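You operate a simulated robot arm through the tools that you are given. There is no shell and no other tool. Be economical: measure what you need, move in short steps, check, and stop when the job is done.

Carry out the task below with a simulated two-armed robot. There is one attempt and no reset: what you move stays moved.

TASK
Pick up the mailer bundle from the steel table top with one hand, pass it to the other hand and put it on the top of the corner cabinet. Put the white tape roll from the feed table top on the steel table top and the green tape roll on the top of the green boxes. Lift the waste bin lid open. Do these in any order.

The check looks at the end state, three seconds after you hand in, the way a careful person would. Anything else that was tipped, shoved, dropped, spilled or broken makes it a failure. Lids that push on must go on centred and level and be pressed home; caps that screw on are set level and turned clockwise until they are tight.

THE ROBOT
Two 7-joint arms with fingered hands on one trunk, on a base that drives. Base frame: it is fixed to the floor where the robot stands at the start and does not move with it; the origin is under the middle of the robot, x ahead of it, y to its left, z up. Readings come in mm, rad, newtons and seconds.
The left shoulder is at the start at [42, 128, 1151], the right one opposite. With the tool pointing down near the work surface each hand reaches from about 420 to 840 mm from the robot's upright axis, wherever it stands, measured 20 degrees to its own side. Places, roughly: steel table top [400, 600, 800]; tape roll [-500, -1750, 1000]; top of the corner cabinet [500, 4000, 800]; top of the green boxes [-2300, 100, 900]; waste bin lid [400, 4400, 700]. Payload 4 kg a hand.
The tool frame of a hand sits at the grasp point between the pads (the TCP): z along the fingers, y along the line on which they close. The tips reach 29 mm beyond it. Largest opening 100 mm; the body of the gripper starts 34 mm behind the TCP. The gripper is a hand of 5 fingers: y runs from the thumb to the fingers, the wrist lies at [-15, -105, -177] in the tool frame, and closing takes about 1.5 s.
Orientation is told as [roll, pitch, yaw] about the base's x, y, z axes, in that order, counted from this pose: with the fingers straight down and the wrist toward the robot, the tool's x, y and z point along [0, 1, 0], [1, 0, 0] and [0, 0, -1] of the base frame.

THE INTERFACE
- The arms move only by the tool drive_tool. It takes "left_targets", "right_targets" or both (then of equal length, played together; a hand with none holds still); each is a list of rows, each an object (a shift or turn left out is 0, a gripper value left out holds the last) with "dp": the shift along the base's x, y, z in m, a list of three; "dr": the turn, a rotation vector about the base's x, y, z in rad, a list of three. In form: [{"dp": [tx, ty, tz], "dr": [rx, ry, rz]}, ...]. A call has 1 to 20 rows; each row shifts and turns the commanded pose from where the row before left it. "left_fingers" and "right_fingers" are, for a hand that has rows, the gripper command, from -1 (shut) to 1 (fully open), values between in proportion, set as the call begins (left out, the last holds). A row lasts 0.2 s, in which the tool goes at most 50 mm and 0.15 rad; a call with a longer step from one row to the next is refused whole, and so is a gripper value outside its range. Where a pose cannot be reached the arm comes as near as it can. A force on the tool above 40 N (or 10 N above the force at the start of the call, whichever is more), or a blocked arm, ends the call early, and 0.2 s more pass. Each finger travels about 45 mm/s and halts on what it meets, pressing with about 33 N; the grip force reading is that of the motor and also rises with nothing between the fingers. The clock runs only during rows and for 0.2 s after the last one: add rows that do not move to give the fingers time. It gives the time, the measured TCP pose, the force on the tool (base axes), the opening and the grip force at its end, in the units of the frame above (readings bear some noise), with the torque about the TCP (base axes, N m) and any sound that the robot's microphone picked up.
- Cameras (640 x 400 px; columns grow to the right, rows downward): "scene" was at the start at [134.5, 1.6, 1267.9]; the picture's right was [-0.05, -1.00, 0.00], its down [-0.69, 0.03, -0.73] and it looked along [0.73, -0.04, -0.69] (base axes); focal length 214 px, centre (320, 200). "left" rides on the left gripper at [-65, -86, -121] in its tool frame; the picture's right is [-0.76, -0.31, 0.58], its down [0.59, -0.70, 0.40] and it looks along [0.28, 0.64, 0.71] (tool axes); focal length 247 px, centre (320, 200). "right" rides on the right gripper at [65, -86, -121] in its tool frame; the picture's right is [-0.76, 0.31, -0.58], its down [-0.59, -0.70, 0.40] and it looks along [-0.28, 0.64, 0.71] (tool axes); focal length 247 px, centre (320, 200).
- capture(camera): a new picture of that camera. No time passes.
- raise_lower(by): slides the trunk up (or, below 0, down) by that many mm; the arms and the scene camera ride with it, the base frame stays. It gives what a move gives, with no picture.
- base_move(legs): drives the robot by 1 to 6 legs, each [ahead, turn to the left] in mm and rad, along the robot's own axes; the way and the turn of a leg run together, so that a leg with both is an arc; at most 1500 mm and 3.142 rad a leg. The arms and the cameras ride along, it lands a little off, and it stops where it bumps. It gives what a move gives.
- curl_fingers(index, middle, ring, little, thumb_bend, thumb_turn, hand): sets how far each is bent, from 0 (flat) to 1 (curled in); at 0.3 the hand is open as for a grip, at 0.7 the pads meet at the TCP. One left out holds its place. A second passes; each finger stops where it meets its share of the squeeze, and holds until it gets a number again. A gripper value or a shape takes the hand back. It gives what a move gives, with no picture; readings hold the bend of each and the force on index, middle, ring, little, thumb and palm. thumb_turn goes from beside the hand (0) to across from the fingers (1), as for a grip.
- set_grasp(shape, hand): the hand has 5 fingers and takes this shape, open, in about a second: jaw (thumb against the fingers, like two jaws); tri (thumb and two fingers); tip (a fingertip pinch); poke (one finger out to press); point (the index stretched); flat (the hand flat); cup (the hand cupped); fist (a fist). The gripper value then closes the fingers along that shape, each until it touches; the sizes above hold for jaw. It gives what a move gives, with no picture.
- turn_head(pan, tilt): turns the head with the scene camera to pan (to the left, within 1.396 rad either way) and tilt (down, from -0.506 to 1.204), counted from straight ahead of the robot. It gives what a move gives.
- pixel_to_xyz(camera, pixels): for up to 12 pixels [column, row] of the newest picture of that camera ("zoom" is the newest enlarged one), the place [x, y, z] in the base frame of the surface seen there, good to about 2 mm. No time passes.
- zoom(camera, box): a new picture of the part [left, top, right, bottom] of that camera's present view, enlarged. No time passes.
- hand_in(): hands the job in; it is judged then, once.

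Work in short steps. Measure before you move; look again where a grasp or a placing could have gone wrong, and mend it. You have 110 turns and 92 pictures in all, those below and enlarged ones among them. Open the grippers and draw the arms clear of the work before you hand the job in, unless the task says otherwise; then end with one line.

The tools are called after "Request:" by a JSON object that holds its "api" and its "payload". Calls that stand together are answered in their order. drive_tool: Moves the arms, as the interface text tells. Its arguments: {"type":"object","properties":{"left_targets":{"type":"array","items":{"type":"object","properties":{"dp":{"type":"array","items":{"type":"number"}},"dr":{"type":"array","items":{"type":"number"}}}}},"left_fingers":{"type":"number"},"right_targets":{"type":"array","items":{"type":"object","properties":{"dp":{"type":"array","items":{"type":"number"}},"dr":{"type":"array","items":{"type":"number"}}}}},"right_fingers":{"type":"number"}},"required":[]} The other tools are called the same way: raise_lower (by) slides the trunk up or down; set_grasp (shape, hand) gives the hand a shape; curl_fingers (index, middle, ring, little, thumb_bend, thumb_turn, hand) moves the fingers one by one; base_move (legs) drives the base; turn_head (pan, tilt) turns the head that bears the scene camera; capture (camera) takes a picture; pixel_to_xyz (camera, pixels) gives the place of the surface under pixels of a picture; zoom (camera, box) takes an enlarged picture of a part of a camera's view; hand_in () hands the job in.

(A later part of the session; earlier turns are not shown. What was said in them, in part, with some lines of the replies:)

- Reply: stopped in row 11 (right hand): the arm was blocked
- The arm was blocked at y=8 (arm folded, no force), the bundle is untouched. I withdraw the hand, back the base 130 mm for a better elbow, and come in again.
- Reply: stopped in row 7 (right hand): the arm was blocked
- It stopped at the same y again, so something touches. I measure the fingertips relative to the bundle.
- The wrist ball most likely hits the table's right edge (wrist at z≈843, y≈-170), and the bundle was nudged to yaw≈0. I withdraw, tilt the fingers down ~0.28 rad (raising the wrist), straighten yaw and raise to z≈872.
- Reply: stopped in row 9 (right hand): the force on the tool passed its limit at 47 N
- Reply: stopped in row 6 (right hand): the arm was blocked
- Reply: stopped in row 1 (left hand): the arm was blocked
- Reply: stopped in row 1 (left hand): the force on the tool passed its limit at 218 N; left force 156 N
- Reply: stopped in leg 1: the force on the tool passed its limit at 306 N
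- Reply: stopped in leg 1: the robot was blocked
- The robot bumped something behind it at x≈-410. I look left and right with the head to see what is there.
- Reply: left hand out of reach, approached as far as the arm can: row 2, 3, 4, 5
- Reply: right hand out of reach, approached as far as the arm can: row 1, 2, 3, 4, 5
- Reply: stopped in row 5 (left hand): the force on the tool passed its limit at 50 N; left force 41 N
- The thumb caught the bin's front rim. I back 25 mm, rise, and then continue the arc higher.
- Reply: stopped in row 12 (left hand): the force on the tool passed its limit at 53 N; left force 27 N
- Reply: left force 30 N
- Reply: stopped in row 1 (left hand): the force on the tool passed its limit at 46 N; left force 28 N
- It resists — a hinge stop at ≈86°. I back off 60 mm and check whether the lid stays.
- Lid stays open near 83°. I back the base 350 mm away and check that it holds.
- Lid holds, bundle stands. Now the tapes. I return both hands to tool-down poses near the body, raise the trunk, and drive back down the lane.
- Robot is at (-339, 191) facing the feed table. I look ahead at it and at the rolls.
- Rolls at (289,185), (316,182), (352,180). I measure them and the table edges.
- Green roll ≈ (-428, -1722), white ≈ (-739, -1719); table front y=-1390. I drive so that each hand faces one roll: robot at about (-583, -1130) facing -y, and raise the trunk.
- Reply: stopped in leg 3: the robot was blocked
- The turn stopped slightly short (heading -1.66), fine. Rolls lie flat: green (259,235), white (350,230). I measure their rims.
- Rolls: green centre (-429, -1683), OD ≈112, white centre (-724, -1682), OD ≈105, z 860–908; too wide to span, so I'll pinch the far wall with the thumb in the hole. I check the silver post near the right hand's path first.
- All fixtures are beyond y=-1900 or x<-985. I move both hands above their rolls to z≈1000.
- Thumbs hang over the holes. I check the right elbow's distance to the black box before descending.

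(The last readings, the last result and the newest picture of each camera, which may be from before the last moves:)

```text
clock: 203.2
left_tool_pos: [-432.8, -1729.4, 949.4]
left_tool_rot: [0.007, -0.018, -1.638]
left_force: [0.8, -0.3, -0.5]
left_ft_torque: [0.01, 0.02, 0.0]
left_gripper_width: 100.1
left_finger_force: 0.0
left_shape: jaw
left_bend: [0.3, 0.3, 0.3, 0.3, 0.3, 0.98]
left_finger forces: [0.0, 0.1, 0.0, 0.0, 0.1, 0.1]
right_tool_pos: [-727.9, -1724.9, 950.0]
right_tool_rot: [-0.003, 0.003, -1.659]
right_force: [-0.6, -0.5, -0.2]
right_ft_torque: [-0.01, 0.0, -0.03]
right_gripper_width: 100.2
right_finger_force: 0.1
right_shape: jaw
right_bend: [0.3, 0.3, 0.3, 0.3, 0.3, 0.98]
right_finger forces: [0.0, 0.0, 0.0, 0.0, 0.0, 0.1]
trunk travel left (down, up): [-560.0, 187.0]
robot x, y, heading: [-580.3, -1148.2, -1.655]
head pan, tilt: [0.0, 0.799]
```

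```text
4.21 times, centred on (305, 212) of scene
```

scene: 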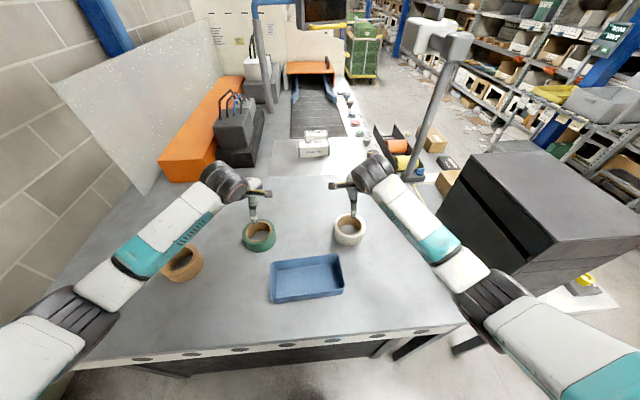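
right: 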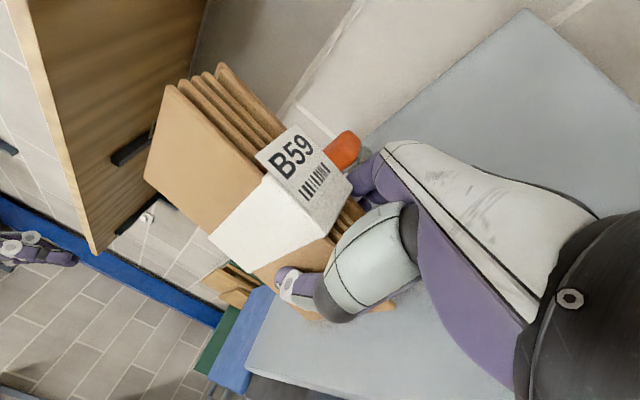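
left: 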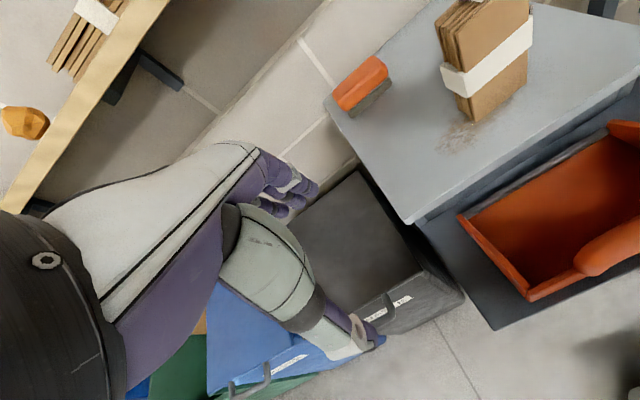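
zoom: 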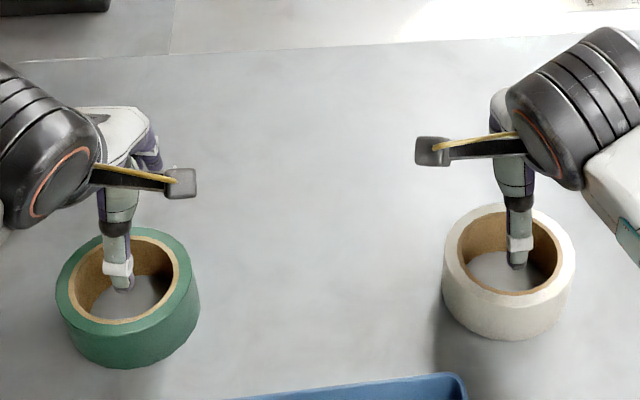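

Both thumbs are over the holes. Down to z≈897, then close both hands.

Request:
{"api": "drive_tool", "payload": {"left_targets": [{"dp": [0, 0, -0.018]}, {"dp": [0, 0, -0.018]}, {"dp": [0, 0, -0.016]}, {}, {}], "right_targets": [{"dp": [0, 0, -0.018]}, {"dp": [0, 0, -0.018]}, {"dp": [0, 0, -0.017]}, {}, {}]}}

Request:
{"api": "drive_tool", "payload": {"left_targets": [{}, {}, {}, {}, {}, {}, {}, {}, {}, {}, {}], "right_targets": [{}, {}, {}, {}, {}, {}, {}, {}, {}, {}, {}], "left_fingers": -1, "right_fingers": -1}}

Request:
{"api": "zoom", "payload": {"camera": "scene", "box": [230, 165, 380, 260]}}

```text
clock: 204.4
left_tool_pos: [-431.1, -1729.1, 898.1]
left_tool_rot: [0.007, -0.02, -1.635]
left_force: [0.7, -0.1, 0.1]
left_ft_torque: [0.01, 0.0, 0.03]
left_gripper_width: 100.0
left_finger_force: 0.0
left_shape: jaw
left_bend: [0.3, 0.3, 0.3, 0.3, 0.3, 0.98]
left_finger forces: [0.0, 0.1, 0.1, 0.1, 0.0, 0.1]
right_tool_pos: [-728.3, -1724.5, 896.7]
right_tool_rot: [-0.001, 0.003, -1.662]
right_force: [0.6, -0.1, -0.4]
right_ft_torque: [-0.01, -0.02, -0.02]
right_gripper_width: 99.8
right_finger_force: 0.1
right_shape: jaw
right_bend: [0.3, 0.3, 0.3, 0.3, 0.3, 0.98]
right_finger forces: [0.0, 0.0, 0.0, 0.0, 0.1, 0.1]
trunk travel left (down, up): [-560.0, 187.0]
robot x, y, heading: [-574.2, -1148.3, -1.66]
head pan, tilt: [0.0, 0.799]
```

```text
clock: 206.8
left_tool_pos: [-430.9, -1729.9, 897.7]
left_tool_rot: [0.007, -0.02, -1.636]
left_force: [-0.1, 0.0, 0.4]
left_ft_torque: [0.03, 0.0, 0.0]
left_gripper_width: 6.9
left_finger_force: 33.3
left_shape: jaw
left_bend: [0.67, 0.66, 0.71, 0.7, 0.72, 1.0]
left_finger forces: [17.4, 8.5, 3.0, 0.0, 29.2, 0.1]
right_tool_pos: [-729.2, -1722.7, 896.4]
right_tool_rot: [0.001, 0.006, -1.66]
right_force: [0.1, 0.9, -0.3]
right_ft_torque: [-0.04, 0.0, 0.0]
right_gripper_width: 7.1
right_finger_force: 32.9
right_shape: jaw
right_bend: [0.66, 0.64, 0.7, 0.7, 0.72, 1.0]
right_finger forces: [17.4, 10.2, 0.1, 0.0, 27.7, 0.0]
trunk travel left (down, up): [-560.0, 187.0]
robot x, y, heading: [-580.1, -1149.8, -1.655]
head pan, tilt: [0.0, 0.799]
```

```text
4.21 times, centred on (305, 212) of scene
```

zoom: 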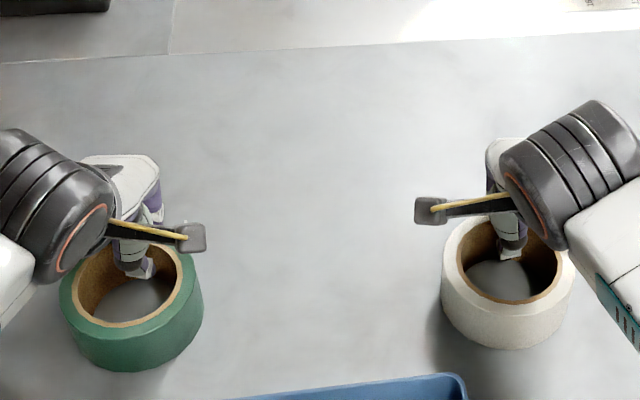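

Both grip on the wall (~33 N). I lift 80 mm and check both rolls come along.

Request:
{"api": "drive_tool", "payload": {"left_targets": [{"dp": [0, 0, 0.01]}, {"dp": [0, 0, 0.02]}, {"dp": [0, 0, 0.025]}, {"dp": [0, 0, 0.025]}, {"dp": [0, 0, 0.02]}, {}], "right_targets": [{"dp": [0, 0, 0.01]}, {"dp": [0, 0, 0.02]}, {"dp": [0, 0, 0.025]}, {"dp": [0, 0, 0.025]}, {"dp": [0, 0, 0.02]}, {}]}}

Request:
{"api": "capture", "payload": {"camera": "scene"}}

```text
clock: 208.2
left_tool_pos: [-431.0, -1732.3, 999.4]
left_tool_rot: [0.007, -0.019, -1.636]
left_force: [0.4, -0.3, -1.0]
left_ft_torque: [-0.1, 0.01, -0.01]
left_gripper_width: 6.6
left_finger_force: 32.6
left_shape: jaw
left_bend: [0.66, 0.67, 0.7, 0.7, 0.72, 1.0]
left_finger forces: [18.5, 7.8, 2.1, 0.0, 29.0, 0.1]
right_tool_pos: [-729.4, -1720.9, 1000.0]
right_tool_rot: [-0.002, 0.002, -1.661]
right_force: [-0.4, 0.2, -1.9]
right_ft_torque: [-0.08, 0.0, 0.0]
right_gripper_width: 7.3
right_finger_force: 33.5
right_shape: jaw
right_bend: [0.66, 0.64, 0.7, 0.7, 0.72, 1.0]
right_finger forces: [17.4, 10.0, 0.1, 0.1, 27.8, 0.0]
trunk travel left (down, up): [-560.0, 187.0]
robot x, y, heading: [-580.4, -1150.1, -1.656]
head pan, tilt: [0.0, 0.799]
```

```text
12 pictures are left
```

scene: 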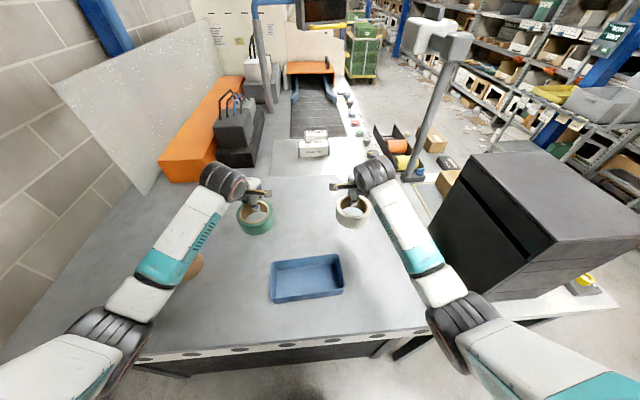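

Both rolls are held level. I raise and draw in the left hand, lift the right a bit, then back out to the steel table (x≈-340, y≈100, facing +x).

Request:
{"api": "drive_tool", "payload": {"left_targets": [{"dp": [0.01, 0.02, 0.03]}, {"dp": [0.01, 0.02, 0.03]}, {"dp": [0.01, 0.02, 0.03]}, {"dp": [0.01, 0.02, 0.03]}, {"dp": [0.01, 0.02, 0.03]}, {"dp": [0.01, 0.02, 0.03]}, {}], "right_targets": [{"dp": [0, 0, 0.01]}, {"dp": [0, 0, 0.01]}, {"dp": [0, 0, 0.01]}, {}, {}, {}, {}]}}

Request:
{"api": "base_move", "payload": {"legs": [[0, -0.105], [-1275, 0], [0, 1.757]]}}

Request:
{"api": "turn_head", "payload": {"pan": 0, "tilt": 0.7}}

Request:
{"api": "capture", "payload": {"camera": "scene"}}

```text
clock: 209.8
left_tool_pos: [-372.1, -1615.2, 1179.8]
left_tool_rot: [0.008, -0.019, -1.637]
left_force: [-0.3, 0.4, -2.1]
left_ft_torque: [-0.03, 0.0, -0.01]
left_gripper_width: 6.8
left_finger_force: 33.5
left_shape: jaw
left_bend: [0.66, 0.67, 0.7, 0.7, 0.72, 1.0]
left_finger forces: [18.7, 7.6, 2.2, 0.1, 28.8, 0.1]
right_tool_pos: [-727.6, -1723.1, 1029.1]
right_tool_rot: [-0.002, 0.002, -1.66]
right_force: [-0.7, 0.5, -2.2]
right_ft_torque: [-0.1, -0.01, -0.01]
right_gripper_width: 7.0
right_finger_force: 32.9
right_shape: jaw
right_bend: [0.66, 0.64, 0.7, 0.7, 0.72, 1.0]
right_finger forces: [17.5, 10.1, 0.1, 0.0, 27.8, 0.0]
trunk travel left (down, up): [-560.0, 187.0]
robot x, y, heading: [-575.0, -1153.5, -1.658]
head pan, tilt: [0.0, 0.799]
```

```text
clock: 221.0
left_tool_pos: [131.8, 299.1, 1179.6]
left_tool_rot: [0.006, -0.02, -0.01]
left_force: [0.1, 0.3, -1.0]
left_ft_torque: [-0.01, -0.08, 0.01]
left_gripper_width: 6.9
left_finger_force: 33.4
left_shape: jaw
left_bend: [0.66, 0.72, 0.7, 0.7, 0.72, 1.0]
left_finger forces: [18.6, 7.4, 2.3, 0.1, 28.7, 0.0]
right_tool_pos: [258.7, -51.7, 1028.9]
right_tool_rot: [-0.002, 0.004, -0.037]
right_force: [0.8, -0.6, -1.4]
right_ft_torque: [-0.01, -0.04, 0.01]
right_gripper_width: 7.2
right_finger_force: 32.9
right_shape: jaw
right_bend: [0.66, 0.64, 0.7, 0.7, 0.72, 1.0]
right_finger forces: [17.5, 9.8, 0.0, 0.0, 27.2, 0.1]
trunk travel left (down, up): [-560.0, 187.0]
robot x, y, heading: [-317.6, 70.9, -0.032]
head pan, tilt: [0.0, 0.799]
```

```text
clock: 221.7
left_tool_pos: [132.5, 299.0, 1179.2]
left_tool_rot: [0.006, -0.02, -0.012]
left_force: [0.4, 0.3, -1.5]
left_ft_torque: [-0.03, -0.07, -0.02]
left_gripper_width: 6.7
left_finger_force: 32.8
left_shape: jaw
left_bend: [0.66, 0.72, 0.7, 0.7, 0.72, 1.0]
left_finger forces: [18.6, 7.3, 2.3, 0.1, 28.5, 0.0]
right_tool_pos: [259.3, -52.5, 1028.4]
right_tool_rot: [-0.001, 0.004, -0.037]
right_force: [-0.5, -0.2, -1.7]
right_ft_torque: [0.02, -0.07, -0.02]
right_gripper_width: 7.0
right_finger_force: 33.2
right_shape: jaw
right_bend: [0.66, 0.64, 0.7, 0.7, 0.72, 1.0]
right_finger forces: [17.5, 9.9, 0.1, 0.1, 27.2, 0.1]
trunk travel left (down, up): [-560.0, 187.0]
robot x, y, heading: [-319.4, 64.1, -0.03]
head pan, tilt: [0.0, 0.7]
```

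```text
11 pictures are left
```

scene: 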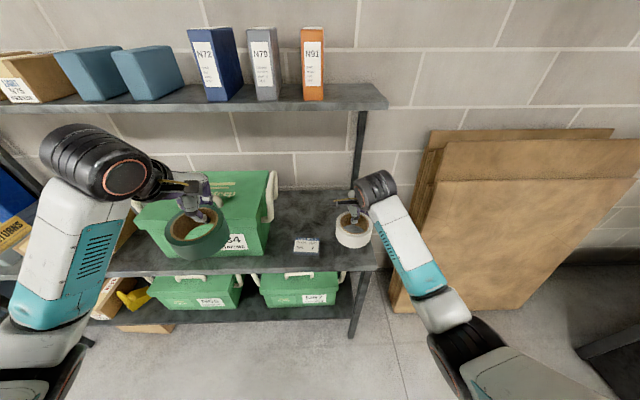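

I drive ahead 130 mm, then lower the white roll over the empty right part of the steel table (ring centre ≈ (395, -45)).

Request:
{"api": "base_move", "payload": {"legs": [[130, 0]]}}

Request:
{"api": "drive_tool", "payload": {"right_targets": [{"dp": [0.0, 0.002, -0.02]}, {"dp": [0.007, 0.002, -0.02]}, {"dp": [0.008, 0.002, -0.025]}, {"dp": [0.009, 0.002, -0.025]}, {"dp": [0.009, 0.002, -0.025]}, {"dp": [0.009, 0.002, -0.025]}, {"dp": [0.009, 0, -0.022]}, {"dp": [0, 0, -0.015]}, {}, {}]}}

Request:
{"api": "capture", "payload": {"camera": "scene"}}

```text
clock: 222.9
left_tool_pos: [263.4, 295.4, 1179.5]
left_tool_rot: [0.007, -0.018, -0.006]
left_force: [0.6, 0.1, -1.4]
left_ft_torque: [0.04, -0.03, 0.0]
left_gripper_width: 6.9
left_finger_force: 33.1
left_shape: jaw
left_bend: [0.66, 0.72, 0.7, 0.7, 0.72, 1.0]
left_finger forces: [18.7, 7.3, 2.1, 0.1, 28.7, 0.0]
right_tool_pos: [391.4, -54.6, 1027.7]
right_tool_rot: [-0.003, 0.003, -0.035]
right_force: [0.9, 1.4, -2.5]
right_ft_torque: [-0.01, -0.05, -0.01]
right_gripper_width: 6.8
right_finger_force: 32.8
right_shape: jaw
right_bend: [0.66, 0.64, 0.7, 0.7, 0.72, 1.0]
right_finger forces: [17.3, 9.8, 0.1, 0.1, 27.4, 0.0]
trunk travel left (down, up): [-560.0, 187.0]
robot x, y, heading: [-189.0, 65.9, -0.034]
head pan, tilt: [0.0, 0.7]
```

```text
clock: 225.2
left_tool_pos: [263.4, 296.4, 1179.1]
left_tool_rot: [0.008, -0.019, -0.006]
left_force: [-1.0, -0.5, -1.9]
left_ft_torque: [0.03, -0.09, -0.01]
left_gripper_width: 6.5
left_finger_force: 32.8
left_shape: jaw
left_bend: [0.66, 0.72, 0.7, 0.7, 0.72, 1.0]
left_finger forces: [18.8, 7.3, 2.3, 0.0, 28.8, 0.0]
right_tool_pos: [440.5, -42.5, 853.8]
right_tool_rot: [-0.002, 0.003, -0.031]
right_force: [-0.7, 1.0, -1.1]
right_ft_torque: [-0.04, -0.05, 0.0]
right_gripper_width: 6.7
right_finger_force: 32.9
right_shape: jaw
right_bend: [0.66, 0.64, 0.7, 0.7, 0.72, 1.0]
right_finger forces: [17.4, 9.7, 0.1, 0.1, 27.2, 0.1]
trunk travel left (down, up): [-560.0, 187.0]
robot x, y, heading: [-186.3, 64.8, -0.027]
head pan, tilt: [0.0, 0.7]
```

```text
10 pictures are left
```

scene: 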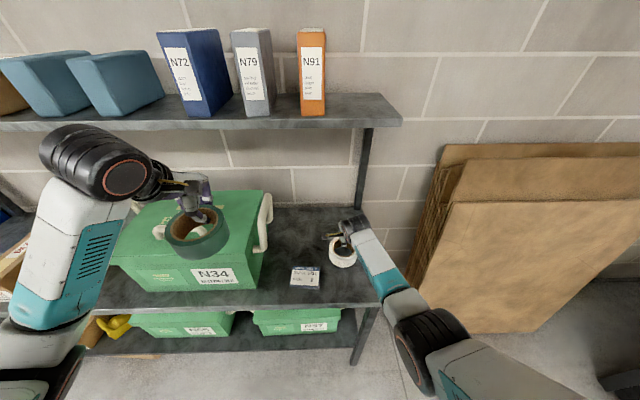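

Positioned well. I lower in small steps to contact (~16 mm) and read the force.

Request:
{"api": "drive_tool", "payload": {"right_targets": [{"dp": [0, 0, -0.006]}, {"dp": [0, 0, -0.005]}, {"dp": [0, 0, -0.003]}, {}, {}]}}

Request:
{"api": "drive_tool", "payload": {"right_targets": [{"dp": [0, 0, -0.001]}, {"dp": [0, 0, -0.001]}, {}, {}]}}

```text
clock: 226.3
left_tool_pos: [262.7, 296.2, 1180.0]
left_tool_rot: [0.007, -0.019, -0.007]
left_force: [-0.7, -0.6, -1.3]
left_ft_torque: [0.02, -0.06, -0.04]
left_gripper_width: 6.7
left_finger_force: 32.6
left_shape: jaw
left_bend: [0.66, 0.72, 0.7, 0.7, 0.72, 1.0]
left_finger forces: [18.8, 7.3, 2.2, 0.0, 28.7, 0.0]
right_tool_pos: [441.7, -42.1, 839.0]
right_tool_rot: [-0.001, 0.003, -0.033]
right_force: [0.4, -0.1, -0.9]
right_ft_torque: [-0.03, -0.05, -0.01]
right_gripper_width: 6.8
right_finger_force: 33.1
right_shape: jaw
right_bend: [0.66, 0.64, 0.7, 0.7, 0.72, 1.0]
right_finger forces: [17.5, 9.7, 0.1, 0.0, 27.3, 0.0]
trunk travel left (down, up): [-560.0, 187.0]
robot x, y, heading: [-188.9, 64.7, -0.025]
head pan, tilt: [0.0, 0.7]
```

```text
clock: 227.3
left_tool_pos: [262.2, 297.1, 1180.1]
left_tool_rot: [0.007, -0.02, -0.008]
left_force: [0.0, 0.7, -1.5]
left_ft_torque: [0.03, -0.04, -0.03]
left_gripper_width: 6.5
left_finger_force: 32.8
left_shape: jaw
left_bend: [0.66, 0.72, 0.7, 0.7, 0.72, 1.0]
left_finger forces: [18.8, 7.3, 2.3, 0.0, 28.7, 0.1]
right_tool_pos: [441.3, -42.9, 836.4]
right_tool_rot: [-0.002, 0.002, -0.034]
right_force: [-0.5, -0.8, -1.4]
right_ft_torque: [-0.01, -0.02, 0.0]
right_gripper_width: 6.9
right_finger_force: 33.1
right_shape: jaw
right_bend: [0.66, 0.64, 0.7, 0.7, 0.72, 1.0]
right_finger forces: [17.7, 9.8, 0.1, 0.0, 27.4, 0.0]
trunk travel left (down, up): [-560.0, 187.0]
robot x, y, heading: [-187.0, 65.3, -0.026]
head pan, tilt: [0.0, 0.7]
```

Not in contact yet; I go down 1 mm at a time a bit more.

Request:
{"api": "drive_tool", "payload": {"right_targets": [{"dp": [0, 0, -0.001]}, {"dp": [0, 0, -0.001]}, {}, {}]}}

Request:
{"api": "drive_tool", "payload": {"right_targets": [{"dp": [0, 0, -0.001]}, {"dp": [0, 0, -0.001]}, {}, {}]}}

```text
clock: 228.3
left_tool_pos: [261.5, 295.8, 1179.9]
left_tool_rot: [0.008, -0.022, -0.007]
left_force: [0.4, 0.2, -1.3]
left_ft_torque: [0.03, -0.09, 0.0]
left_gripper_width: 6.8
left_finger_force: 33.1
left_shape: jaw
left_bend: [0.66, 0.72, 0.7, 0.7, 0.72, 1.0]
left_finger forces: [18.8, 7.4, 2.3, 0.0, 28.7, 0.0]
right_tool_pos: [441.9, -41.2, 836.8]
right_tool_rot: [-0.001, 0.002, -0.031]
right_force: [-0.4, -1.8, 5.5]
right_ft_torque: [-0.06, -0.07, -0.01]
right_gripper_width: 7.0
right_finger_force: 33.0
right_shape: jaw
right_bend: [0.66, 0.64, 0.7, 0.7, 0.72, 1.0]
right_finger forces: [18.3, 10.3, 0.2, 0.2, 29.2, 0.0]
trunk travel left (down, up): [-560.0, 187.0]
robot x, y, heading: [-184.4, 64.5, -0.027]
head pan, tilt: [0.0, 0.7]
```

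```text
clock: 229.3
left_tool_pos: [261.0, 295.9, 1180.3]
left_tool_rot: [0.007, -0.021, -0.008]
left_force: [-0.6, -0.3, -1.8]
left_ft_torque: [-0.02, -0.06, 0.04]
left_gripper_width: 6.7
left_finger_force: 33.1
left_shape: jaw
left_bend: [0.66, 0.72, 0.7, 0.7, 0.72, 1.0]
left_finger forces: [18.7, 7.2, 2.4, 0.0, 28.7, 0.0]
right_tool_pos: [442.5, -40.9, 834.1]
right_tool_rot: [-0.002, 0.0, -0.034]
right_force: [-0.9, -3.1, 19.3]
right_ft_torque: [-0.07, -0.09, -0.02]
right_gripper_width: 7.5
right_finger_force: 33.3
right_shape: jaw
right_bend: [0.66, 0.64, 0.7, 0.7, 0.72, 1.0]
right_finger forces: [19.4, 11.9, 0.3, 0.1, 32.3, 0.1]
trunk travel left (down, up): [-560.0, 187.0]
robot x, y, heading: [-189.7, 64.8, -0.032]
head pan, tilt: [0.0, 0.7]
```

White roll is on the table (19 N). I open the right hand, rise 190 mm, and look.

Request:
{"api": "drive_tool", "payload": {"right_targets": [{}, {}, {}, {}, {}, {}, {}, {}, {"dp": [0, 0, 0.02]}, {"dp": [0, 0, 0.025]}, {"dp": [0, 0, 0.03]}, {"dp": [0, 0, 0.03]}, {"dp": [-0.01, 0, 0.03]}, {"dp": [-0.03, 0, 0.03]}, {"dp": [-0.04, 0, 0.02]}, {"dp": [-0.04, 0, 0]}, {}], "right_fingers": 1}}

Request:
{"api": "zoom", "payload": {"camera": "scene", "box": [120, 120, 420, 320]}}

```text
clock: 232.9
left_tool_pos: [262.9, 295.2, 1179.0]
left_tool_rot: [0.005, -0.019, -0.007]
left_force: [0.3, 0.5, -1.6]
left_ft_torque: [0.01, -0.1, -0.03]
left_gripper_width: 6.7
left_finger_force: 33.4
left_shape: jaw
left_bend: [0.66, 0.72, 0.7, 0.7, 0.72, 1.0]
left_finger forces: [18.7, 7.3, 2.3, 0.0, 28.7, 0.0]
right_tool_pos: [320.4, -43.4, 1016.6]
right_tool_rot: [-0.001, 0.005, -0.034]
right_force: [-0.2, -0.3, 0.6]
right_ft_torque: [-0.03, -0.01, -0.01]
right_gripper_width: 99.9
right_finger_force: 0.1
right_shape: jaw
right_bend: [0.3, 0.3, 0.3, 0.3, 0.3, 0.98]
right_finger forces: [0.0, 0.0, 0.0, 0.0, 0.0, 0.1]
trunk travel left (down, up): [-560.0, 187.0]
robot x, y, heading: [-189.5, 60.9, -0.031]
head pan, tilt: [0.0, 0.7]
```

```text
2.00 times, centred on (270, 220) of scene
```

zoom: 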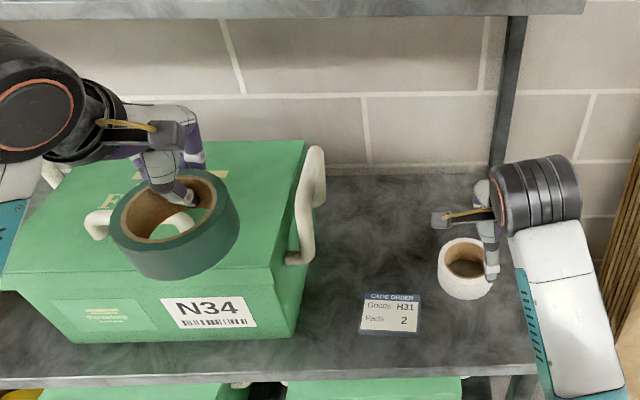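

White roll lies flat on the steel table. Now toward the green boxes near (-2300, 100): I back off, go up the lane to y≈1300 around the roll cage, and look west.

Request:
{"api": "base_move", "payload": {"legs": [[-150, 0], [0, 1.6], [1250, 0], [0, 1.57]]}}

Request:
{"api": "turn_head", "payload": {"pan": 0.3, "tilt": 0.35}}

Request:
{"api": "capture", "payload": {"camera": "scene"}}

```text
clock: 248.1
left_tool_pos: [-819.0, 1021.4, 1180.9]
left_tool_rot: [0.007, -0.018, -3.056]
left_force: [0.7, 0.1, -0.9]
left_ft_torque: [-0.05, 0.07, 0.01]
left_gripper_width: 6.5
left_finger_force: 32.7
left_shape: jaw
left_bend: [0.66, 0.72, 0.7, 0.7, 0.72, 1.0]
left_finger forces: [18.5, 7.2, 2.1, 0.1, 28.0, 0.0]
right_tool_pos: [-907.2, 1354.9, 1017.1]
right_tool_rot: [-0.001, 0.002, -3.084]
right_force: [0.0, 0.3, -0.7]
right_ft_torque: [0.0, -0.01, 0.06]
right_gripper_width: 99.6
right_finger_force: 0.0
right_shape: jaw
right_bend: [0.3, 0.3, 0.3, 0.3, 0.3, 0.98]
right_finger forces: [0.0, 0.1, 0.0, 0.0, 0.0, 0.0]
trunk travel left (down, up): [-560.0, 187.0]
robot x, y, heading: [-391.7, 1291.2, -3.076]
head pan, tilt: [0.0, 0.7]
```

```text
clock: 248.9
left_tool_pos: [-819.3, 1021.5, 1179.4]
left_tool_rot: [0.006, -0.018, -3.057]
left_force: [0.1, -0.8, -0.7]
left_ft_torque: [0.01, 0.04, 0.02]
left_gripper_width: 6.3
left_finger_force: 33.2
left_shape: jaw
left_bend: [0.66, 0.72, 0.7, 0.7, 0.72, 1.0]
left_finger forces: [18.5, 7.2, 2.1, 0.0, 28.0, 0.0]
right_tool_pos: [-906.8, 1355.3, 1016.9]
right_tool_rot: [-0.001, 0.004, -3.085]
right_force: [-0.3, -0.5, 0.0]
right_ft_torque: [-0.03, 0.03, -0.01]
right_gripper_width: 99.7
right_finger_force: 0.1
right_shape: jaw
right_bend: [0.3, 0.3, 0.3, 0.3, 0.3, 0.98]
right_finger forces: [0.0, 0.0, 0.1, 0.0, 0.0, 0.0]
trunk travel left (down, up): [-560.0, 187.0]
robot x, y, heading: [-390.8, 1294.5, -3.079]
head pan, tilt: [0.3, 0.351]
```

```text
8 pictures are left
```

scene: 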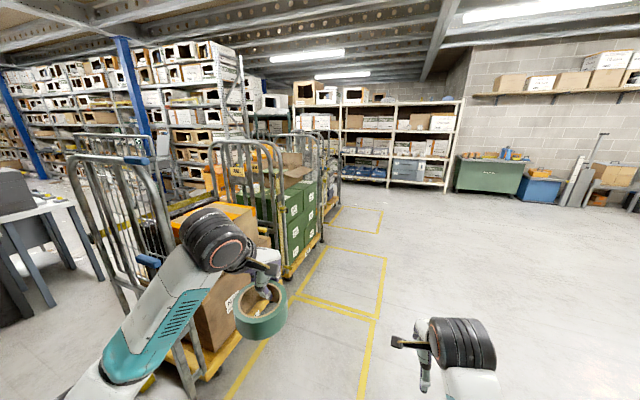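

The green boxes are stacked in the second roll cage at (285,215). I measure their tops and the cage posts.

Request:
{"api": "zoom", "payload": {"camera": "scene", "box": [170, 120, 350, 290]}}

Request:
{"api": "pixel_to_xyz", "payload": {"camera": "scene", "pixels": [[265, 195], [285, 195], [305, 180], [292, 172], [290, 225], [318, 195], [270, 150], [325, 150], [285, 140], [320, 240], [255, 320], [215, 340]]}}

```text
2.35 times, centred on (260, 205) of scene
```

zoom: 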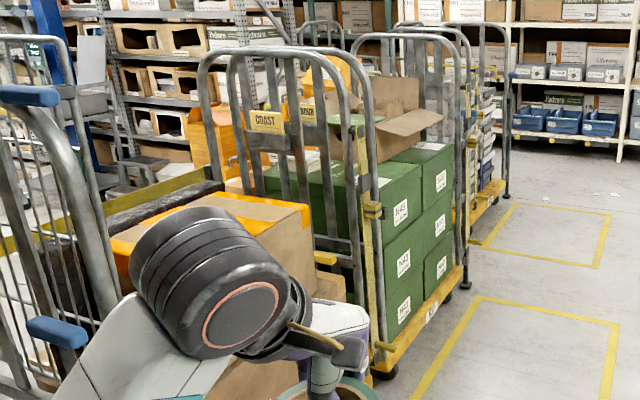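

```text
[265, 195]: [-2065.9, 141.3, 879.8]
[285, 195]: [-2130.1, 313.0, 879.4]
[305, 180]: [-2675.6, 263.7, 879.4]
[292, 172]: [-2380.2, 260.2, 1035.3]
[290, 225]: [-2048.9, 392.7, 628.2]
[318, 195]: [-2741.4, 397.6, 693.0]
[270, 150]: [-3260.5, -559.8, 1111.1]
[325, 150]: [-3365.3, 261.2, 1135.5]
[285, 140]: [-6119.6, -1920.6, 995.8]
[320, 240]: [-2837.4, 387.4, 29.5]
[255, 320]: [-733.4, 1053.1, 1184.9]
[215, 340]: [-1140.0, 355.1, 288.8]
```

Box tops are z=879, near faces y≈395, x from -2050 to -2740, with an open carton on the rear part. I drive to (-2150, 1180), face -y and look down at them.

Request:
{"api": "base_move", "payload": {"legs": [[1400, 0], [370, 0], [0, 1.508]]}}

Request:
{"api": "turn_head", "payload": {"pan": 0, "tilt": 0.65}}

Request:
{"api": "capture", "payload": {"camera": "scene"}}

```text
clock: 261.6
left_tool_pos: [-1944.0, 749.2, 1180.3]
left_tool_rot: [0.008, -0.019, -1.624]
left_force: [0.7, 0.7, -1.2]
left_ft_torque: [-0.05, -0.04, 0.01]
left_gripper_width: 6.3
left_finger_force: 32.8
left_shape: jaw
left_bend: [0.66, 0.72, 0.7, 0.7, 0.72, 1.0]
left_finger forces: [18.5, 7.1, 2.1, 0.0, 27.8, 0.1]
right_tool_pos: [-2287.2, 707.4, 1017.1]
right_tool_rot: [-0.001, 0.003, -1.648]
right_force: [-0.1, -0.4, -0.1]
right_ft_torque: [0.02, 0.01, 0.01]
right_gripper_width: 99.8
right_finger_force: 0.0
right_shape: jaw
right_bend: [0.3, 0.3, 0.3, 0.3, 0.3, 0.98]
right_finger forces: [0.1, 0.1, 0.0, 0.0, 0.0, 0.0]
trunk travel left (down, up): [-560.0, 187.0]
robot x, y, heading: [-2156.4, 1207.8, -1.647]
head pan, tilt: [0.3, 0.351]
```

```text
clock: 262.4
left_tool_pos: [-1945.1, 747.2, 1180.1]
left_tool_rot: [0.007, -0.019, -1.624]
left_force: [0.1, 0.0, -1.4]
left_ft_torque: [-0.09, -0.02, -0.01]
left_gripper_width: 6.2
left_finger_force: 33.0
left_shape: jaw
left_bend: [0.66, 0.72, 0.7, 0.7, 0.72, 1.0]
left_finger forces: [18.4, 7.2, 2.1, 0.0, 27.8, 0.0]
right_tool_pos: [-2287.7, 705.7, 1016.9]
right_tool_rot: [-0.001, 0.004, -1.648]
right_force: [-0.9, 0.3, -0.2]
right_ft_torque: [-0.02, 0.0, -0.05]
right_gripper_width: 99.9
right_finger_force: 0.0
right_shape: jaw
right_bend: [0.3, 0.3, 0.3, 0.3, 0.3, 0.98]
right_finger forces: [0.0, 0.0, 0.1, 0.0, 0.1, 0.0]
trunk travel left (down, up): [-560.0, 187.0]
robot x, y, heading: [-2158.3, 1205.6, -1.643]
head pan, tilt: [0.0, 0.649]
```

```text
6 pictures are left
```

scene: 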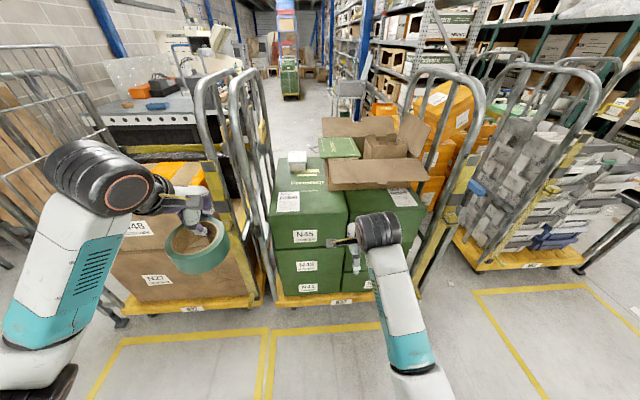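

The left green column's top is free at about (310,190). I measure its extents and the cage's end frame.

Request:
{"api": "pixel_to_xyz", "payload": {"camera": "scene", "pixels": [[272, 212], [344, 208], [310, 190], [290, 165], [325, 175], [298, 165], [345, 188], [330, 186], [268, 150], [235, 100], [250, 200], [375, 172]]}}

Request:
{"api": "zoom", "payload": {"camera": "scene", "box": [220, 100, 440, 300]}}

```text
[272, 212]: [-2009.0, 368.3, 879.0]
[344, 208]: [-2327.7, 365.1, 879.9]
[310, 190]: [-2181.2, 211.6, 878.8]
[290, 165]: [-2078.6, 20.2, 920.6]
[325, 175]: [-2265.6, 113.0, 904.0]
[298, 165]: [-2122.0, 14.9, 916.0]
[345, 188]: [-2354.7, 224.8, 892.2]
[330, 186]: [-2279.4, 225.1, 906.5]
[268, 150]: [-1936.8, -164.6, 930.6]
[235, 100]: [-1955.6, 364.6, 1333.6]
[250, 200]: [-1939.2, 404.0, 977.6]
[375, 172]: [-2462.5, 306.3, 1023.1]
```

```text
2.00 times, centred on (330, 200) of scene
```

zoom: 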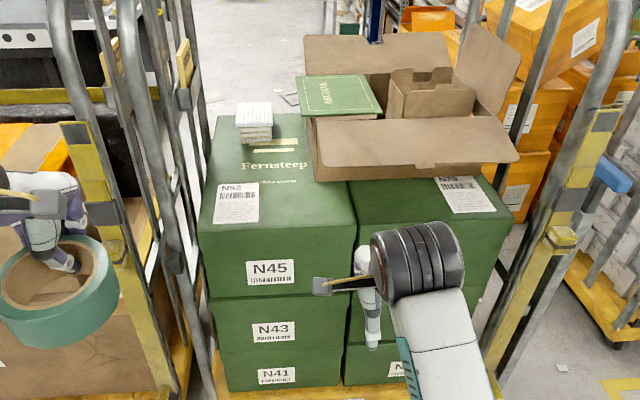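

Free top area: x -2030…-2300, y 120…370, z=879. I bring the left hand in front (x≈-2125), raise the right hand above the carton, then drive ahead 380 mm.

Request:
{"api": "drive_tool", "payload": {"left_targets": [{"dp": [-0.025, 0, 0]}, {"dp": [-0.025, 0, 0]}, {"dp": [-0.025, 0, 0]}, {"dp": [-0.025, 0, 0]}, {"dp": [-0.025, 0, 0]}, {"dp": [-0.025, 0, 0]}, {"dp": [-0.03, 0, 0]}, {}], "right_targets": [{"dp": [-0.01, 0.01, 0.03]}, {"dp": [-0.01, 0.01, 0.035]}, {"dp": [-0.01, 0.01, 0.035]}, {"dp": [-0.01, 0.01, 0.035]}, {"dp": [-0.01, 0.01, 0.035]}, {"dp": [-0.01, 0.01, 0.035]}, {"dp": [-0.01, 0.01, 0.035]}, {}]}}

Request:
{"api": "base_move", "payload": {"legs": [[380, 0]]}}

Request:
{"api": "capture", "payload": {"camera": "scene"}}

```text
clock: 264.1
left_tool_pos: [-2122.4, 749.4, 1179.8]
left_tool_rot: [0.007, -0.018, -1.621]
left_force: [-0.2, 0.8, -1.9]
left_ft_torque: [-0.1, -0.01, 0.01]
left_gripper_width: 6.5
left_finger_force: 32.8
left_shape: jaw
left_bend: [0.66, 0.72, 0.7, 0.7, 0.72, 1.0]
left_finger forces: [18.9, 7.1, 1.9, 0.1, 27.9, 0.0]
right_tool_pos: [-2357.7, 739.7, 1191.2]
right_tool_rot: [-0.013, 0.001, -1.656]
right_force: [0.5, -0.5, 0.0]
right_ft_torque: [-0.02, -0.01, 0.03]
right_gripper_width: 99.8
right_finger_force: 0.1
right_shape: jaw
right_bend: [0.3, 0.3, 0.3, 0.3, 0.3, 0.98]
right_finger forces: [0.0, 0.0, 0.0, 0.1, 0.0, 0.1]
right hand out of reach, approached as far as the arm can: row 5, 6, 7
trunk travel left (down, up): [-560.0, 187.0]
robot x, y, heading: [-2153.0, 1211.9, -1.647]
head pan, tilt: [0.0, 0.649]
```

```text
clock: 266.5
left_tool_pos: [-2156.1, 377.3, 1178.5]
left_tool_rot: [0.006, -0.019, -1.633]
left_force: [0.9, -1.1, -0.7]
left_ft_torque: [-0.05, 0.02, 0.03]
left_gripper_width: 6.2
left_finger_force: 32.8
left_shape: jaw
left_bend: [0.66, 0.72, 0.7, 0.7, 0.72, 1.0]
left_finger forces: [18.9, 7.2, 1.9, 0.0, 27.8, 0.1]
right_tool_pos: [-2391.3, 370.0, 1192.4]
right_tool_rot: [-0.012, 0.0, -1.666]
right_force: [-0.2, -0.6, -0.9]
right_ft_torque: [-0.02, -0.03, 0.02]
right_gripper_width: 99.7
right_finger_force: 0.1
right_shape: jaw
right_bend: [0.3, 0.3, 0.3, 0.3, 0.3, 0.98]
right_finger forces: [0.1, 0.0, 0.0, 0.0, 0.1, 0.0]
trunk travel left (down, up): [-560.0, 187.0]
robot x, y, heading: [-2185.1, 835.6, -1.657]
head pan, tilt: [0.0, 0.649]
```

```text
4 pictures are left
```

scene: 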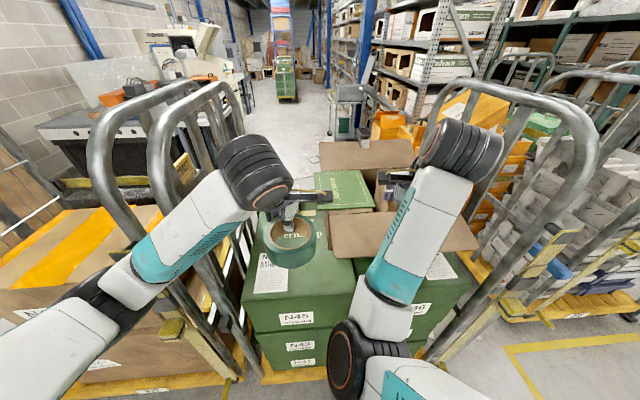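

I check the left forearm's position against the cage frame (and box top under the roll) before lowering.

Request:
{"api": "pixel_to_xyz", "payload": {"camera": "scene", "pixels": [[200, 215], [150, 255], [170, 150], [175, 200], [225, 310], [205, 270], [120, 150], [90, 310], [290, 270], [250, 180], [240, 270], [352, 268]]}}

```text
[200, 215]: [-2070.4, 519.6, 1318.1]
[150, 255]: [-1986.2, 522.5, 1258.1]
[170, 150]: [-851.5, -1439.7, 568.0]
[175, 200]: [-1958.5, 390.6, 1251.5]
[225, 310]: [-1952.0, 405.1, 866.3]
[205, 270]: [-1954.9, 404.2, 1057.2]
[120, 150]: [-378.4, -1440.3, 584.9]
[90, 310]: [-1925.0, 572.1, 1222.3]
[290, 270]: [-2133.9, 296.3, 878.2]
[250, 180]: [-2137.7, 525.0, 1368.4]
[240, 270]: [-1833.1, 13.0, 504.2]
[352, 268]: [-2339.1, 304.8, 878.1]
```

The forearm (y≈490) passes about 40 mm in front of the cage post (-1957, 404). I shift the hand 50 mm to -x first, then ahead 60 mm, and check.

Request:
{"api": "drive_tool", "payload": {"left_targets": [{"dp": [-0.017, 0, 0]}, {"dp": [-0.017, 0, 0]}, {"dp": [-0.016, 0, 0]}, {"dp": [0, -0.015, 0]}, {"dp": [0, -0.015, 0]}, {"dp": [0, -0.015, 0]}, {"dp": [0, -0.015, 0]}, {}, {}]}}

Request:
{"api": "capture", "payload": {"camera": "scene"}}

```text
clock: 268.5
left_tool_pos: [-2207.4, 317.4, 1179.7]
left_tool_rot: [0.005, -0.019, -1.632]
left_force: [-0.1, -0.4, -1.7]
left_ft_torque: [-0.04, 0.0, 0.0]
left_gripper_width: 6.5
left_finger_force: 32.9
left_shape: jaw
left_bend: [0.66, 0.72, 0.7, 0.7, 0.72, 1.0]
left_finger forces: [18.9, 7.2, 1.9, 0.1, 28.0, 0.0]
right_tool_pos: [-2392.1, 369.9, 1191.9]
right_tool_rot: [-0.015, -0.001, -1.668]
right_force: [0.2, 0.5, 0.7]
right_ft_torque: [0.0, 0.0, -0.01]
right_gripper_width: 100.1
right_finger_force: 0.1
right_shape: jaw
right_bend: [0.3, 0.3, 0.3, 0.3, 0.3, 0.98]
right_finger forces: [0.1, 0.0, 0.0, 0.0, 0.0, 0.1]
trunk travel left (down, up): [-560.0, 187.0]
robot x, y, heading: [-2184.3, 834.2, -1.655]
head pan, tilt: [0.0, 0.649]
```

```text
3 pictures are left
```

scene: 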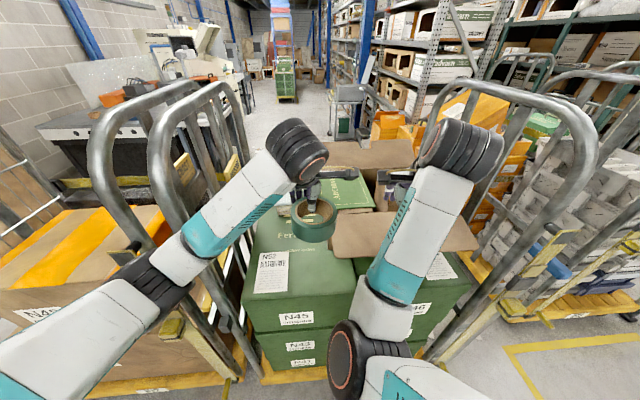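

Request:
{"api": "pixel_to_xyz", "payload": {"camera": "scene", "pixels": [[240, 195], [200, 240], [165, 285], [190, 255], [140, 310], [315, 230], [296, 215], [334, 215], [170, 170], [215, 330], [300, 140], [360, 230]]}}

```text
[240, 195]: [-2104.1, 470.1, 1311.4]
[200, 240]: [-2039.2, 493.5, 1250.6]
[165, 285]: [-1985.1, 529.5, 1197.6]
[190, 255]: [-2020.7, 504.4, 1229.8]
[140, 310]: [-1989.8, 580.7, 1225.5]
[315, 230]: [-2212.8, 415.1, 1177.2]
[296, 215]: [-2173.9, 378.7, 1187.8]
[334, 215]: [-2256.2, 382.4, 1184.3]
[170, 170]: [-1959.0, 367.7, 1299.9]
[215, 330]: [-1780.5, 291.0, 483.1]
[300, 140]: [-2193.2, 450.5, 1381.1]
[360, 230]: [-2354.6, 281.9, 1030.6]
```

Elbow stays ~60 mm in front of the post. I move the last 47 mm ahead (ring centre ≈ (-2200, 312)), pull the right hand back from the carton, then lower with the trunk so nothing moves sideways.

Request:
{"api": "drive_tool", "payload": {"left_targets": [{"dp": [0.003, -0.012, 0]}, {"dp": [0.004, -0.012, 0]}, {"dp": [0.004, -0.012, 0]}, {"dp": [0.004, -0.011, 0]}, {}, {}], "right_targets": [{"dp": [0, 0.025, 0]}, {"dp": [0, 0.025, 0]}, {"dp": [0, 0.025, 0]}, {"dp": [0, 0.025, 0]}, {}, {}]}}

```text
clock: 269.9
left_tool_pos: [-2192.6, 272.0, 1180.4]
left_tool_rot: [0.007, -0.019, -1.634]
left_force: [0.0, 0.6, -2.1]
left_ft_torque: [-0.09, 0.02, -0.01]
left_gripper_width: 6.7
left_finger_force: 33.5
left_shape: jaw
left_bend: [0.66, 0.72, 0.7, 0.7, 0.72, 1.0]
left_finger forces: [19.0, 7.3, 1.9, 0.0, 28.1, 0.0]
right_tool_pos: [-2397.1, 375.4, 1195.2]
right_tool_rot: [-0.026, -0.012, -1.674]
right_force: [-0.1, 0.2, -0.3]
right_ft_torque: [0.03, -0.03, 0.03]
right_gripper_width: 100.0
right_finger_force: 0.1
right_shape: jaw
right_bend: [0.3, 0.3, 0.3, 0.3, 0.3, 0.98]
right_finger forces: [0.0, 0.0, 0.0, 0.0, 0.0, 0.0]
right hand out of reach, approached as far as the arm can: row 1, 2, 3, 4
trunk travel left (down, up): [-560.0, 187.0]
robot x, y, heading: [-2185.6, 837.0, -1.656]
head pan, tilt: [0.0, 0.649]
```

The right hand is at its limit, so I lower the trunk only 105 mm (right tips stay above the carton's 1035) and lower the rest with the left arm.

Request:
{"api": "raise_lower", "payload": {"by": -105}}

Request:
{"api": "drive_tool", "payload": {"left_targets": [{"dp": [0, 0, -0.02]}, {"dp": [0, 0, -0.02]}, {"dp": [0, 0, -0.02]}, {"dp": [0, 0, -0.02]}, {"dp": [0, 0, -0.02]}, {"dp": [0, 0, -0.02]}, {"dp": [0, 0, -0.02]}, {}, {}]}}

```text
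clock: 271.3
left_tool_pos: [-2192.4, 270.2, 1076.2]
left_tool_rot: [0.008, -0.02, -1.633]
left_force: [0.3, 0.6, -0.8]
left_ft_torque: [-0.07, -0.01, -0.03]
left_gripper_width: 6.5
left_finger_force: 32.9
left_shape: jaw
left_bend: [0.66, 0.72, 0.7, 0.7, 0.72, 1.0]
left_finger forces: [18.9, 7.2, 1.8, 0.0, 28.0, 0.1]
right_tool_pos: [-2397.4, 375.2, 1079.6]
right_tool_rot: [-0.028, -0.004, -1.676]
right_force: [-0.7, 0.0, -0.2]
right_ft_torque: [0.0, 0.0, 0.02]
right_gripper_width: 99.8
right_finger_force: 0.0
right_shape: jaw
right_bend: [0.3, 0.3, 0.3, 0.3, 0.3, 0.98]
right_finger forces: [0.0, 0.0, 0.0, 0.0, 0.0, 0.0]
trunk travel left (down, up): [-455.0, 292.0]
robot x, y, heading: [-2186.1, 837.6, -1.655]
head pan, tilt: [0.0, 0.649]
```

```text
clock: 273.3
left_tool_pos: [-2191.7, 270.4, 934.4]
left_tool_rot: [0.007, -0.02, -1.632]
left_force: [-0.9, -0.4, -1.4]
left_ft_torque: [-0.05, -0.02, -0.01]
left_gripper_width: 6.1
left_finger_force: 33.4
left_shape: jaw
left_bend: [0.66, 0.72, 0.7, 0.7, 0.72, 1.0]
left_finger forces: [19.0, 7.3, 1.8, 0.0, 28.0, 0.0]
right_tool_pos: [-2398.6, 374.1, 1079.5]
right_tool_rot: [-0.029, -0.001, -1.676]
right_force: [-0.2, 0.7, 0.1]
right_ft_torque: [-0.01, -0.02, -0.02]
right_gripper_width: 99.8
right_finger_force: 0.0
right_shape: jaw
right_bend: [0.3, 0.3, 0.3, 0.3, 0.3, 0.98]
right_finger forces: [0.0, 0.1, 0.0, 0.0, 0.1, 0.0]
trunk travel left (down, up): [-455.0, 292.0]
robot x, y, heading: [-2186.0, 834.2, -1.653]
head pan, tilt: [0.0, 0.649]
```

Contact expected near TCP 916; I use one picture to check the placement before the final lowering.

Request:
{"api": "capture", "payload": {"camera": "scene"}}

Request:
{"api": "drive_tool", "payload": {"left_targets": [{"dp": [0, 0, -0.006]}, {"dp": [0, 0, -0.006]}, {"dp": [0, 0, -0.004]}, {}, {}]}}

Request:
{"api": "drive_tool", "payload": {"left_targets": [{"dp": [0, 0, -0.0015]}, {"dp": [0, 0, -0.0015]}, {}, {}]}}

```text
2 pictures are left
```

scene: 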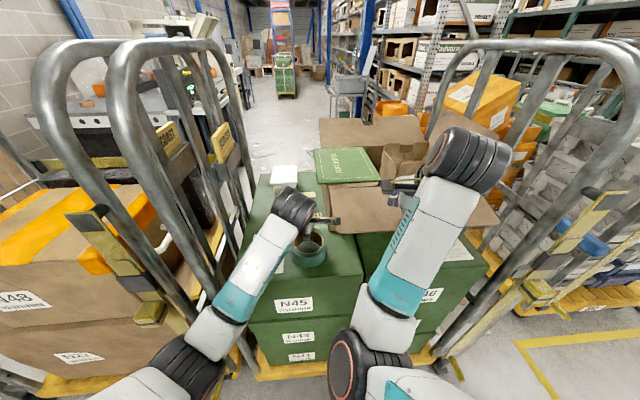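

```text
clock: 274.5
left_tool_pos: [-2191.2, 270.5, 917.6]
left_tool_rot: [0.007, -0.019, -1.633]
left_force: [-0.1, 0.7, -1.2]
left_ft_torque: [-0.02, 0.01, -0.04]
left_gripper_width: 6.7
left_finger_force: 32.6
left_shape: jaw
left_bend: [0.66, 0.72, 0.7, 0.7, 0.73, 1.0]
left_finger forces: [19.6, 7.5, 2.1, 0.0, 28.9, 0.0]
right_tool_pos: [-2397.5, 373.8, 1080.0]
right_tool_rot: [-0.029, -0.002, -1.676]
right_force: [0.5, -0.4, 0.7]
right_ft_torque: [0.0, 0.0, 0.01]
right_gripper_width: 99.7
right_finger_force: 0.0
right_shape: jaw
right_bend: [0.3, 0.3, 0.3, 0.3, 0.3, 0.98]
right_finger forces: [0.0, 0.0, 0.0, 0.0, 0.0, 0.1]
trunk travel left (down, up): [-455.0, 292.0]
robot x, y, heading: [-2186.1, 836.2, -1.65]
head pan, tilt: [0.0, 0.649]
```

```text
clock: 275.5
left_tool_pos: [-2192.4, 271.1, 915.1]
left_tool_rot: [0.008, -0.02, -1.635]
left_force: [-0.4, 0.1, 2.8]
left_ft_torque: [0.03, 0.02, -0.02]
left_gripper_width: 7.0
left_finger_force: 32.7
left_shape: jaw
left_bend: [0.66, 0.72, 0.7, 0.7, 0.73, 1.0]
left_finger forces: [19.7, 7.8, 2.1, 0.0, 30.1, 0.0]
right_tool_pos: [-2399.1, 374.8, 1081.0]
right_tool_rot: [-0.028, -0.002, -1.673]
right_force: [0.4, -0.7, -0.3]
right_ft_torque: [0.01, 0.0, -0.01]
right_gripper_width: 99.7
right_finger_force: 0.0
right_shape: jaw
right_bend: [0.3, 0.3, 0.3, 0.3, 0.3, 0.98]
right_finger forces: [0.1, 0.0, 0.0, 0.0, 0.0, 0.0]
trunk travel left (down, up): [-455.0, 292.0]
robot x, y, heading: [-2188.9, 833.2, -1.651]
head pan, tilt: [0.0, 0.649]
```

Contact begins (2.8 N, thumb force rising). One and a half millimetres more, then open and rise straight up.

Request:
{"api": "drive_tool", "payload": {"left_targets": [{"dp": [0, 0, -0.0015]}, {}, {}]}}

Request:
{"api": "drive_tool", "payload": {"left_targets": [{}, {}, {}, {}, {}, {}, {}, {}, {"dp": [0, 0, 0.015]}, {"dp": [0, 0, 0.02]}, {"dp": [0, 0, 0.025]}, {"dp": [0, 0, 0.03]}, {"dp": [0, 0, 0.03]}, {"dp": [0, 0, 0.03]}, {}], "left_fingers": 1}}

Request:
{"api": "zoom", "payload": {"camera": "scene", "box": [210, 150, 410, 320]}}

```text
clock: 276.3
left_tool_pos: [-2191.4, 270.9, 915.6]
left_tool_rot: [0.006, -0.022, -1.634]
left_force: [-0.3, 2.7, 8.7]
left_ft_torque: [0.02, 0.09, -0.04]
left_gripper_width: 7.2
left_finger_force: 33.6
left_shape: jaw
left_bend: [0.66, 0.72, 0.7, 0.7, 0.73, 1.0]
left_finger forces: [19.7, 7.8, 1.8, 0.1, 32.0, 0.0]
right_tool_pos: [-2397.8, 375.2, 1080.6]
right_tool_rot: [-0.027, -0.003, -1.675]
right_force: [0.2, 0.3, 0.0]
right_ft_torque: [0.05, 0.0, -0.03]
right_gripper_width: 100.0
right_finger_force: 0.0
right_shape: jaw
right_bend: [0.3, 0.3, 0.3, 0.3, 0.3, 0.98]
right_finger forces: [0.0, 0.0, 0.0, 0.1, 0.1, 0.0]
trunk travel left (down, up): [-455.0, 292.0]
robot x, y, heading: [-2187.2, 833.8, -1.653]
head pan, tilt: [0.0, 0.649]
```

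```text
clock: 279.5
left_tool_pos: [-2191.6, 271.1, 1064.8]
left_tool_rot: [0.007, -0.021, -1.633]
left_force: [0.0, 0.5, 0.0]
left_ft_torque: [-0.06, -0.01, 0.0]
left_gripper_width: 99.9
left_finger_force: 0.1
left_shape: jaw
left_bend: [0.3, 0.3, 0.3, 0.3, 0.3, 0.98]
left_finger forces: [0.1, 0.0, 0.0, 0.0, 0.0, 0.0]
right_tool_pos: [-2398.3, 374.3, 1079.9]
right_tool_rot: [-0.026, -0.002, -1.675]
right_force: [0.0, 0.8, -0.4]
right_ft_torque: [0.0, 0.01, 0.0]
right_gripper_width: 99.9
right_finger_force: 0.0
right_shape: jaw
right_bend: [0.3, 0.3, 0.3, 0.3, 0.3, 0.98]
right_finger forces: [0.0, 0.0, 0.0, 0.0, 0.0, 0.0]
trunk travel left (down, up): [-455.0, 292.0]
robot x, y, heading: [-2183.3, 833.2, -1.657]
head pan, tilt: [0.0, 0.649]
```

```text
2.35 times, centred on (310, 235) of scene
```

zoom: 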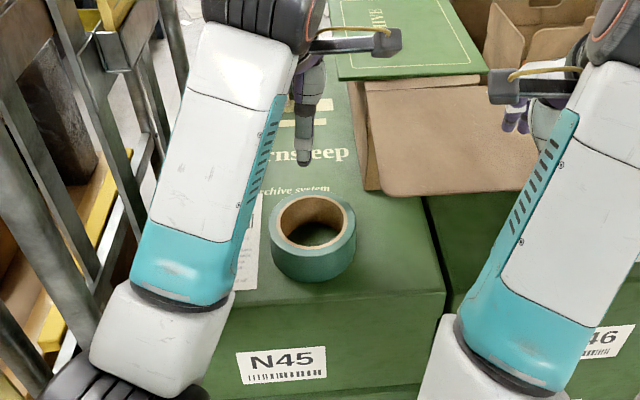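

The green roll lies flat on the N45 box. I raise the trunk a little, back away 400 mm, and take the last picture.

Request:
{"api": "raise_lower", "payload": {"by": 60}}

Request:
{"api": "base_move", "payload": {"legs": [[-400, 0]]}}

Request:
{"api": "capture", "payload": {"camera": "scene"}}

```text
clock: 280.5
left_tool_pos: [-2191.1, 269.7, 1123.1]
left_tool_rot: [0.006, -0.02, -1.635]
left_force: [0.7, 0.5, -0.7]
left_ft_torque: [0.03, 0.0, -0.01]
left_gripper_width: 99.8
left_finger_force: 0.0
left_shape: jaw
left_bend: [0.3, 0.3, 0.3, 0.3, 0.3, 0.98]
left_finger forces: [0.0, 0.1, 0.1, 0.0, 0.1, 0.0]
right_tool_pos: [-2392.2, 375.5, 1139.4]
right_tool_rot: [-0.014, -0.002, -1.667]
right_force: [-0.2, 0.0, -0.1]
right_ft_torque: [-0.02, 0.03, 0.0]
right_gripper_width: 99.6
right_finger_force: 0.0
right_shape: jaw
right_bend: [0.3, 0.3, 0.3, 0.3, 0.3, 0.98]
right_finger forces: [0.1, 0.1, 0.0, 0.0, 0.0, 0.0]
trunk travel left (down, up): [-515.0, 232.0]
robot x, y, heading: [-2186.8, 835.1, -1.655]
head pan, tilt: [0.0, 0.649]
```

```text
clock: 283.0
left_tool_pos: [-2155.2, 665.0, 1125.6]
left_tool_rot: [0.006, -0.021, -1.624]
left_force: [-0.1, -0.4, -0.7]
left_ft_torque: [-0.01, -0.03, 0.0]
left_gripper_width: 99.9
left_finger_force: 0.1
left_shape: jaw
left_bend: [0.3, 0.3, 0.3, 0.3, 0.3, 0.98]
left_finger forces: [0.0, 0.0, 0.0, 0.1, 0.1, 0.0]
right_tool_pos: [-2356.0, 769.3, 1140.1]
right_tool_rot: [-0.013, -0.002, -1.66]
right_force: [-0.2, 0.3, -0.1]
right_ft_torque: [-0.05, -0.01, 0.01]
right_gripper_width: 99.8
right_finger_force: 0.1
right_shape: jaw
right_bend: [0.3, 0.3, 0.3, 0.3, 0.3, 0.98]
right_finger forces: [0.0, 0.0, 0.0, 0.0, 0.0, 0.0]
trunk travel left (down, up): [-515.0, 232.0]
robot x, y, heading: [-2149.4, 1230.7, -1.649]
head pan, tilt: [0.0, 0.649]
```

```text
0 pictures are left
```

scene: 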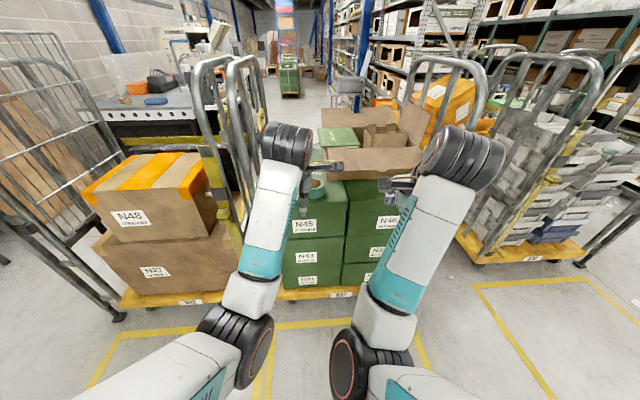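

Everything is in place, both grippers are open and the arms are clear; I hand in.

Request:
{"api": "hand_in", "payload": {}}

```text
The job is handed in.
```

All four jobs were done and handed in: the bundle stands on the corner cabinet, the white roll lies on the steel table, the green roll lies on the green boxes, and the waste bin lid was at about 83° and holding when last seen. The bundle was passed left hand to right, then back to the left, which set it down. On the way the robot bumped the shelf above the steel table and a roll cage behind it; I saw nothing displaced there.
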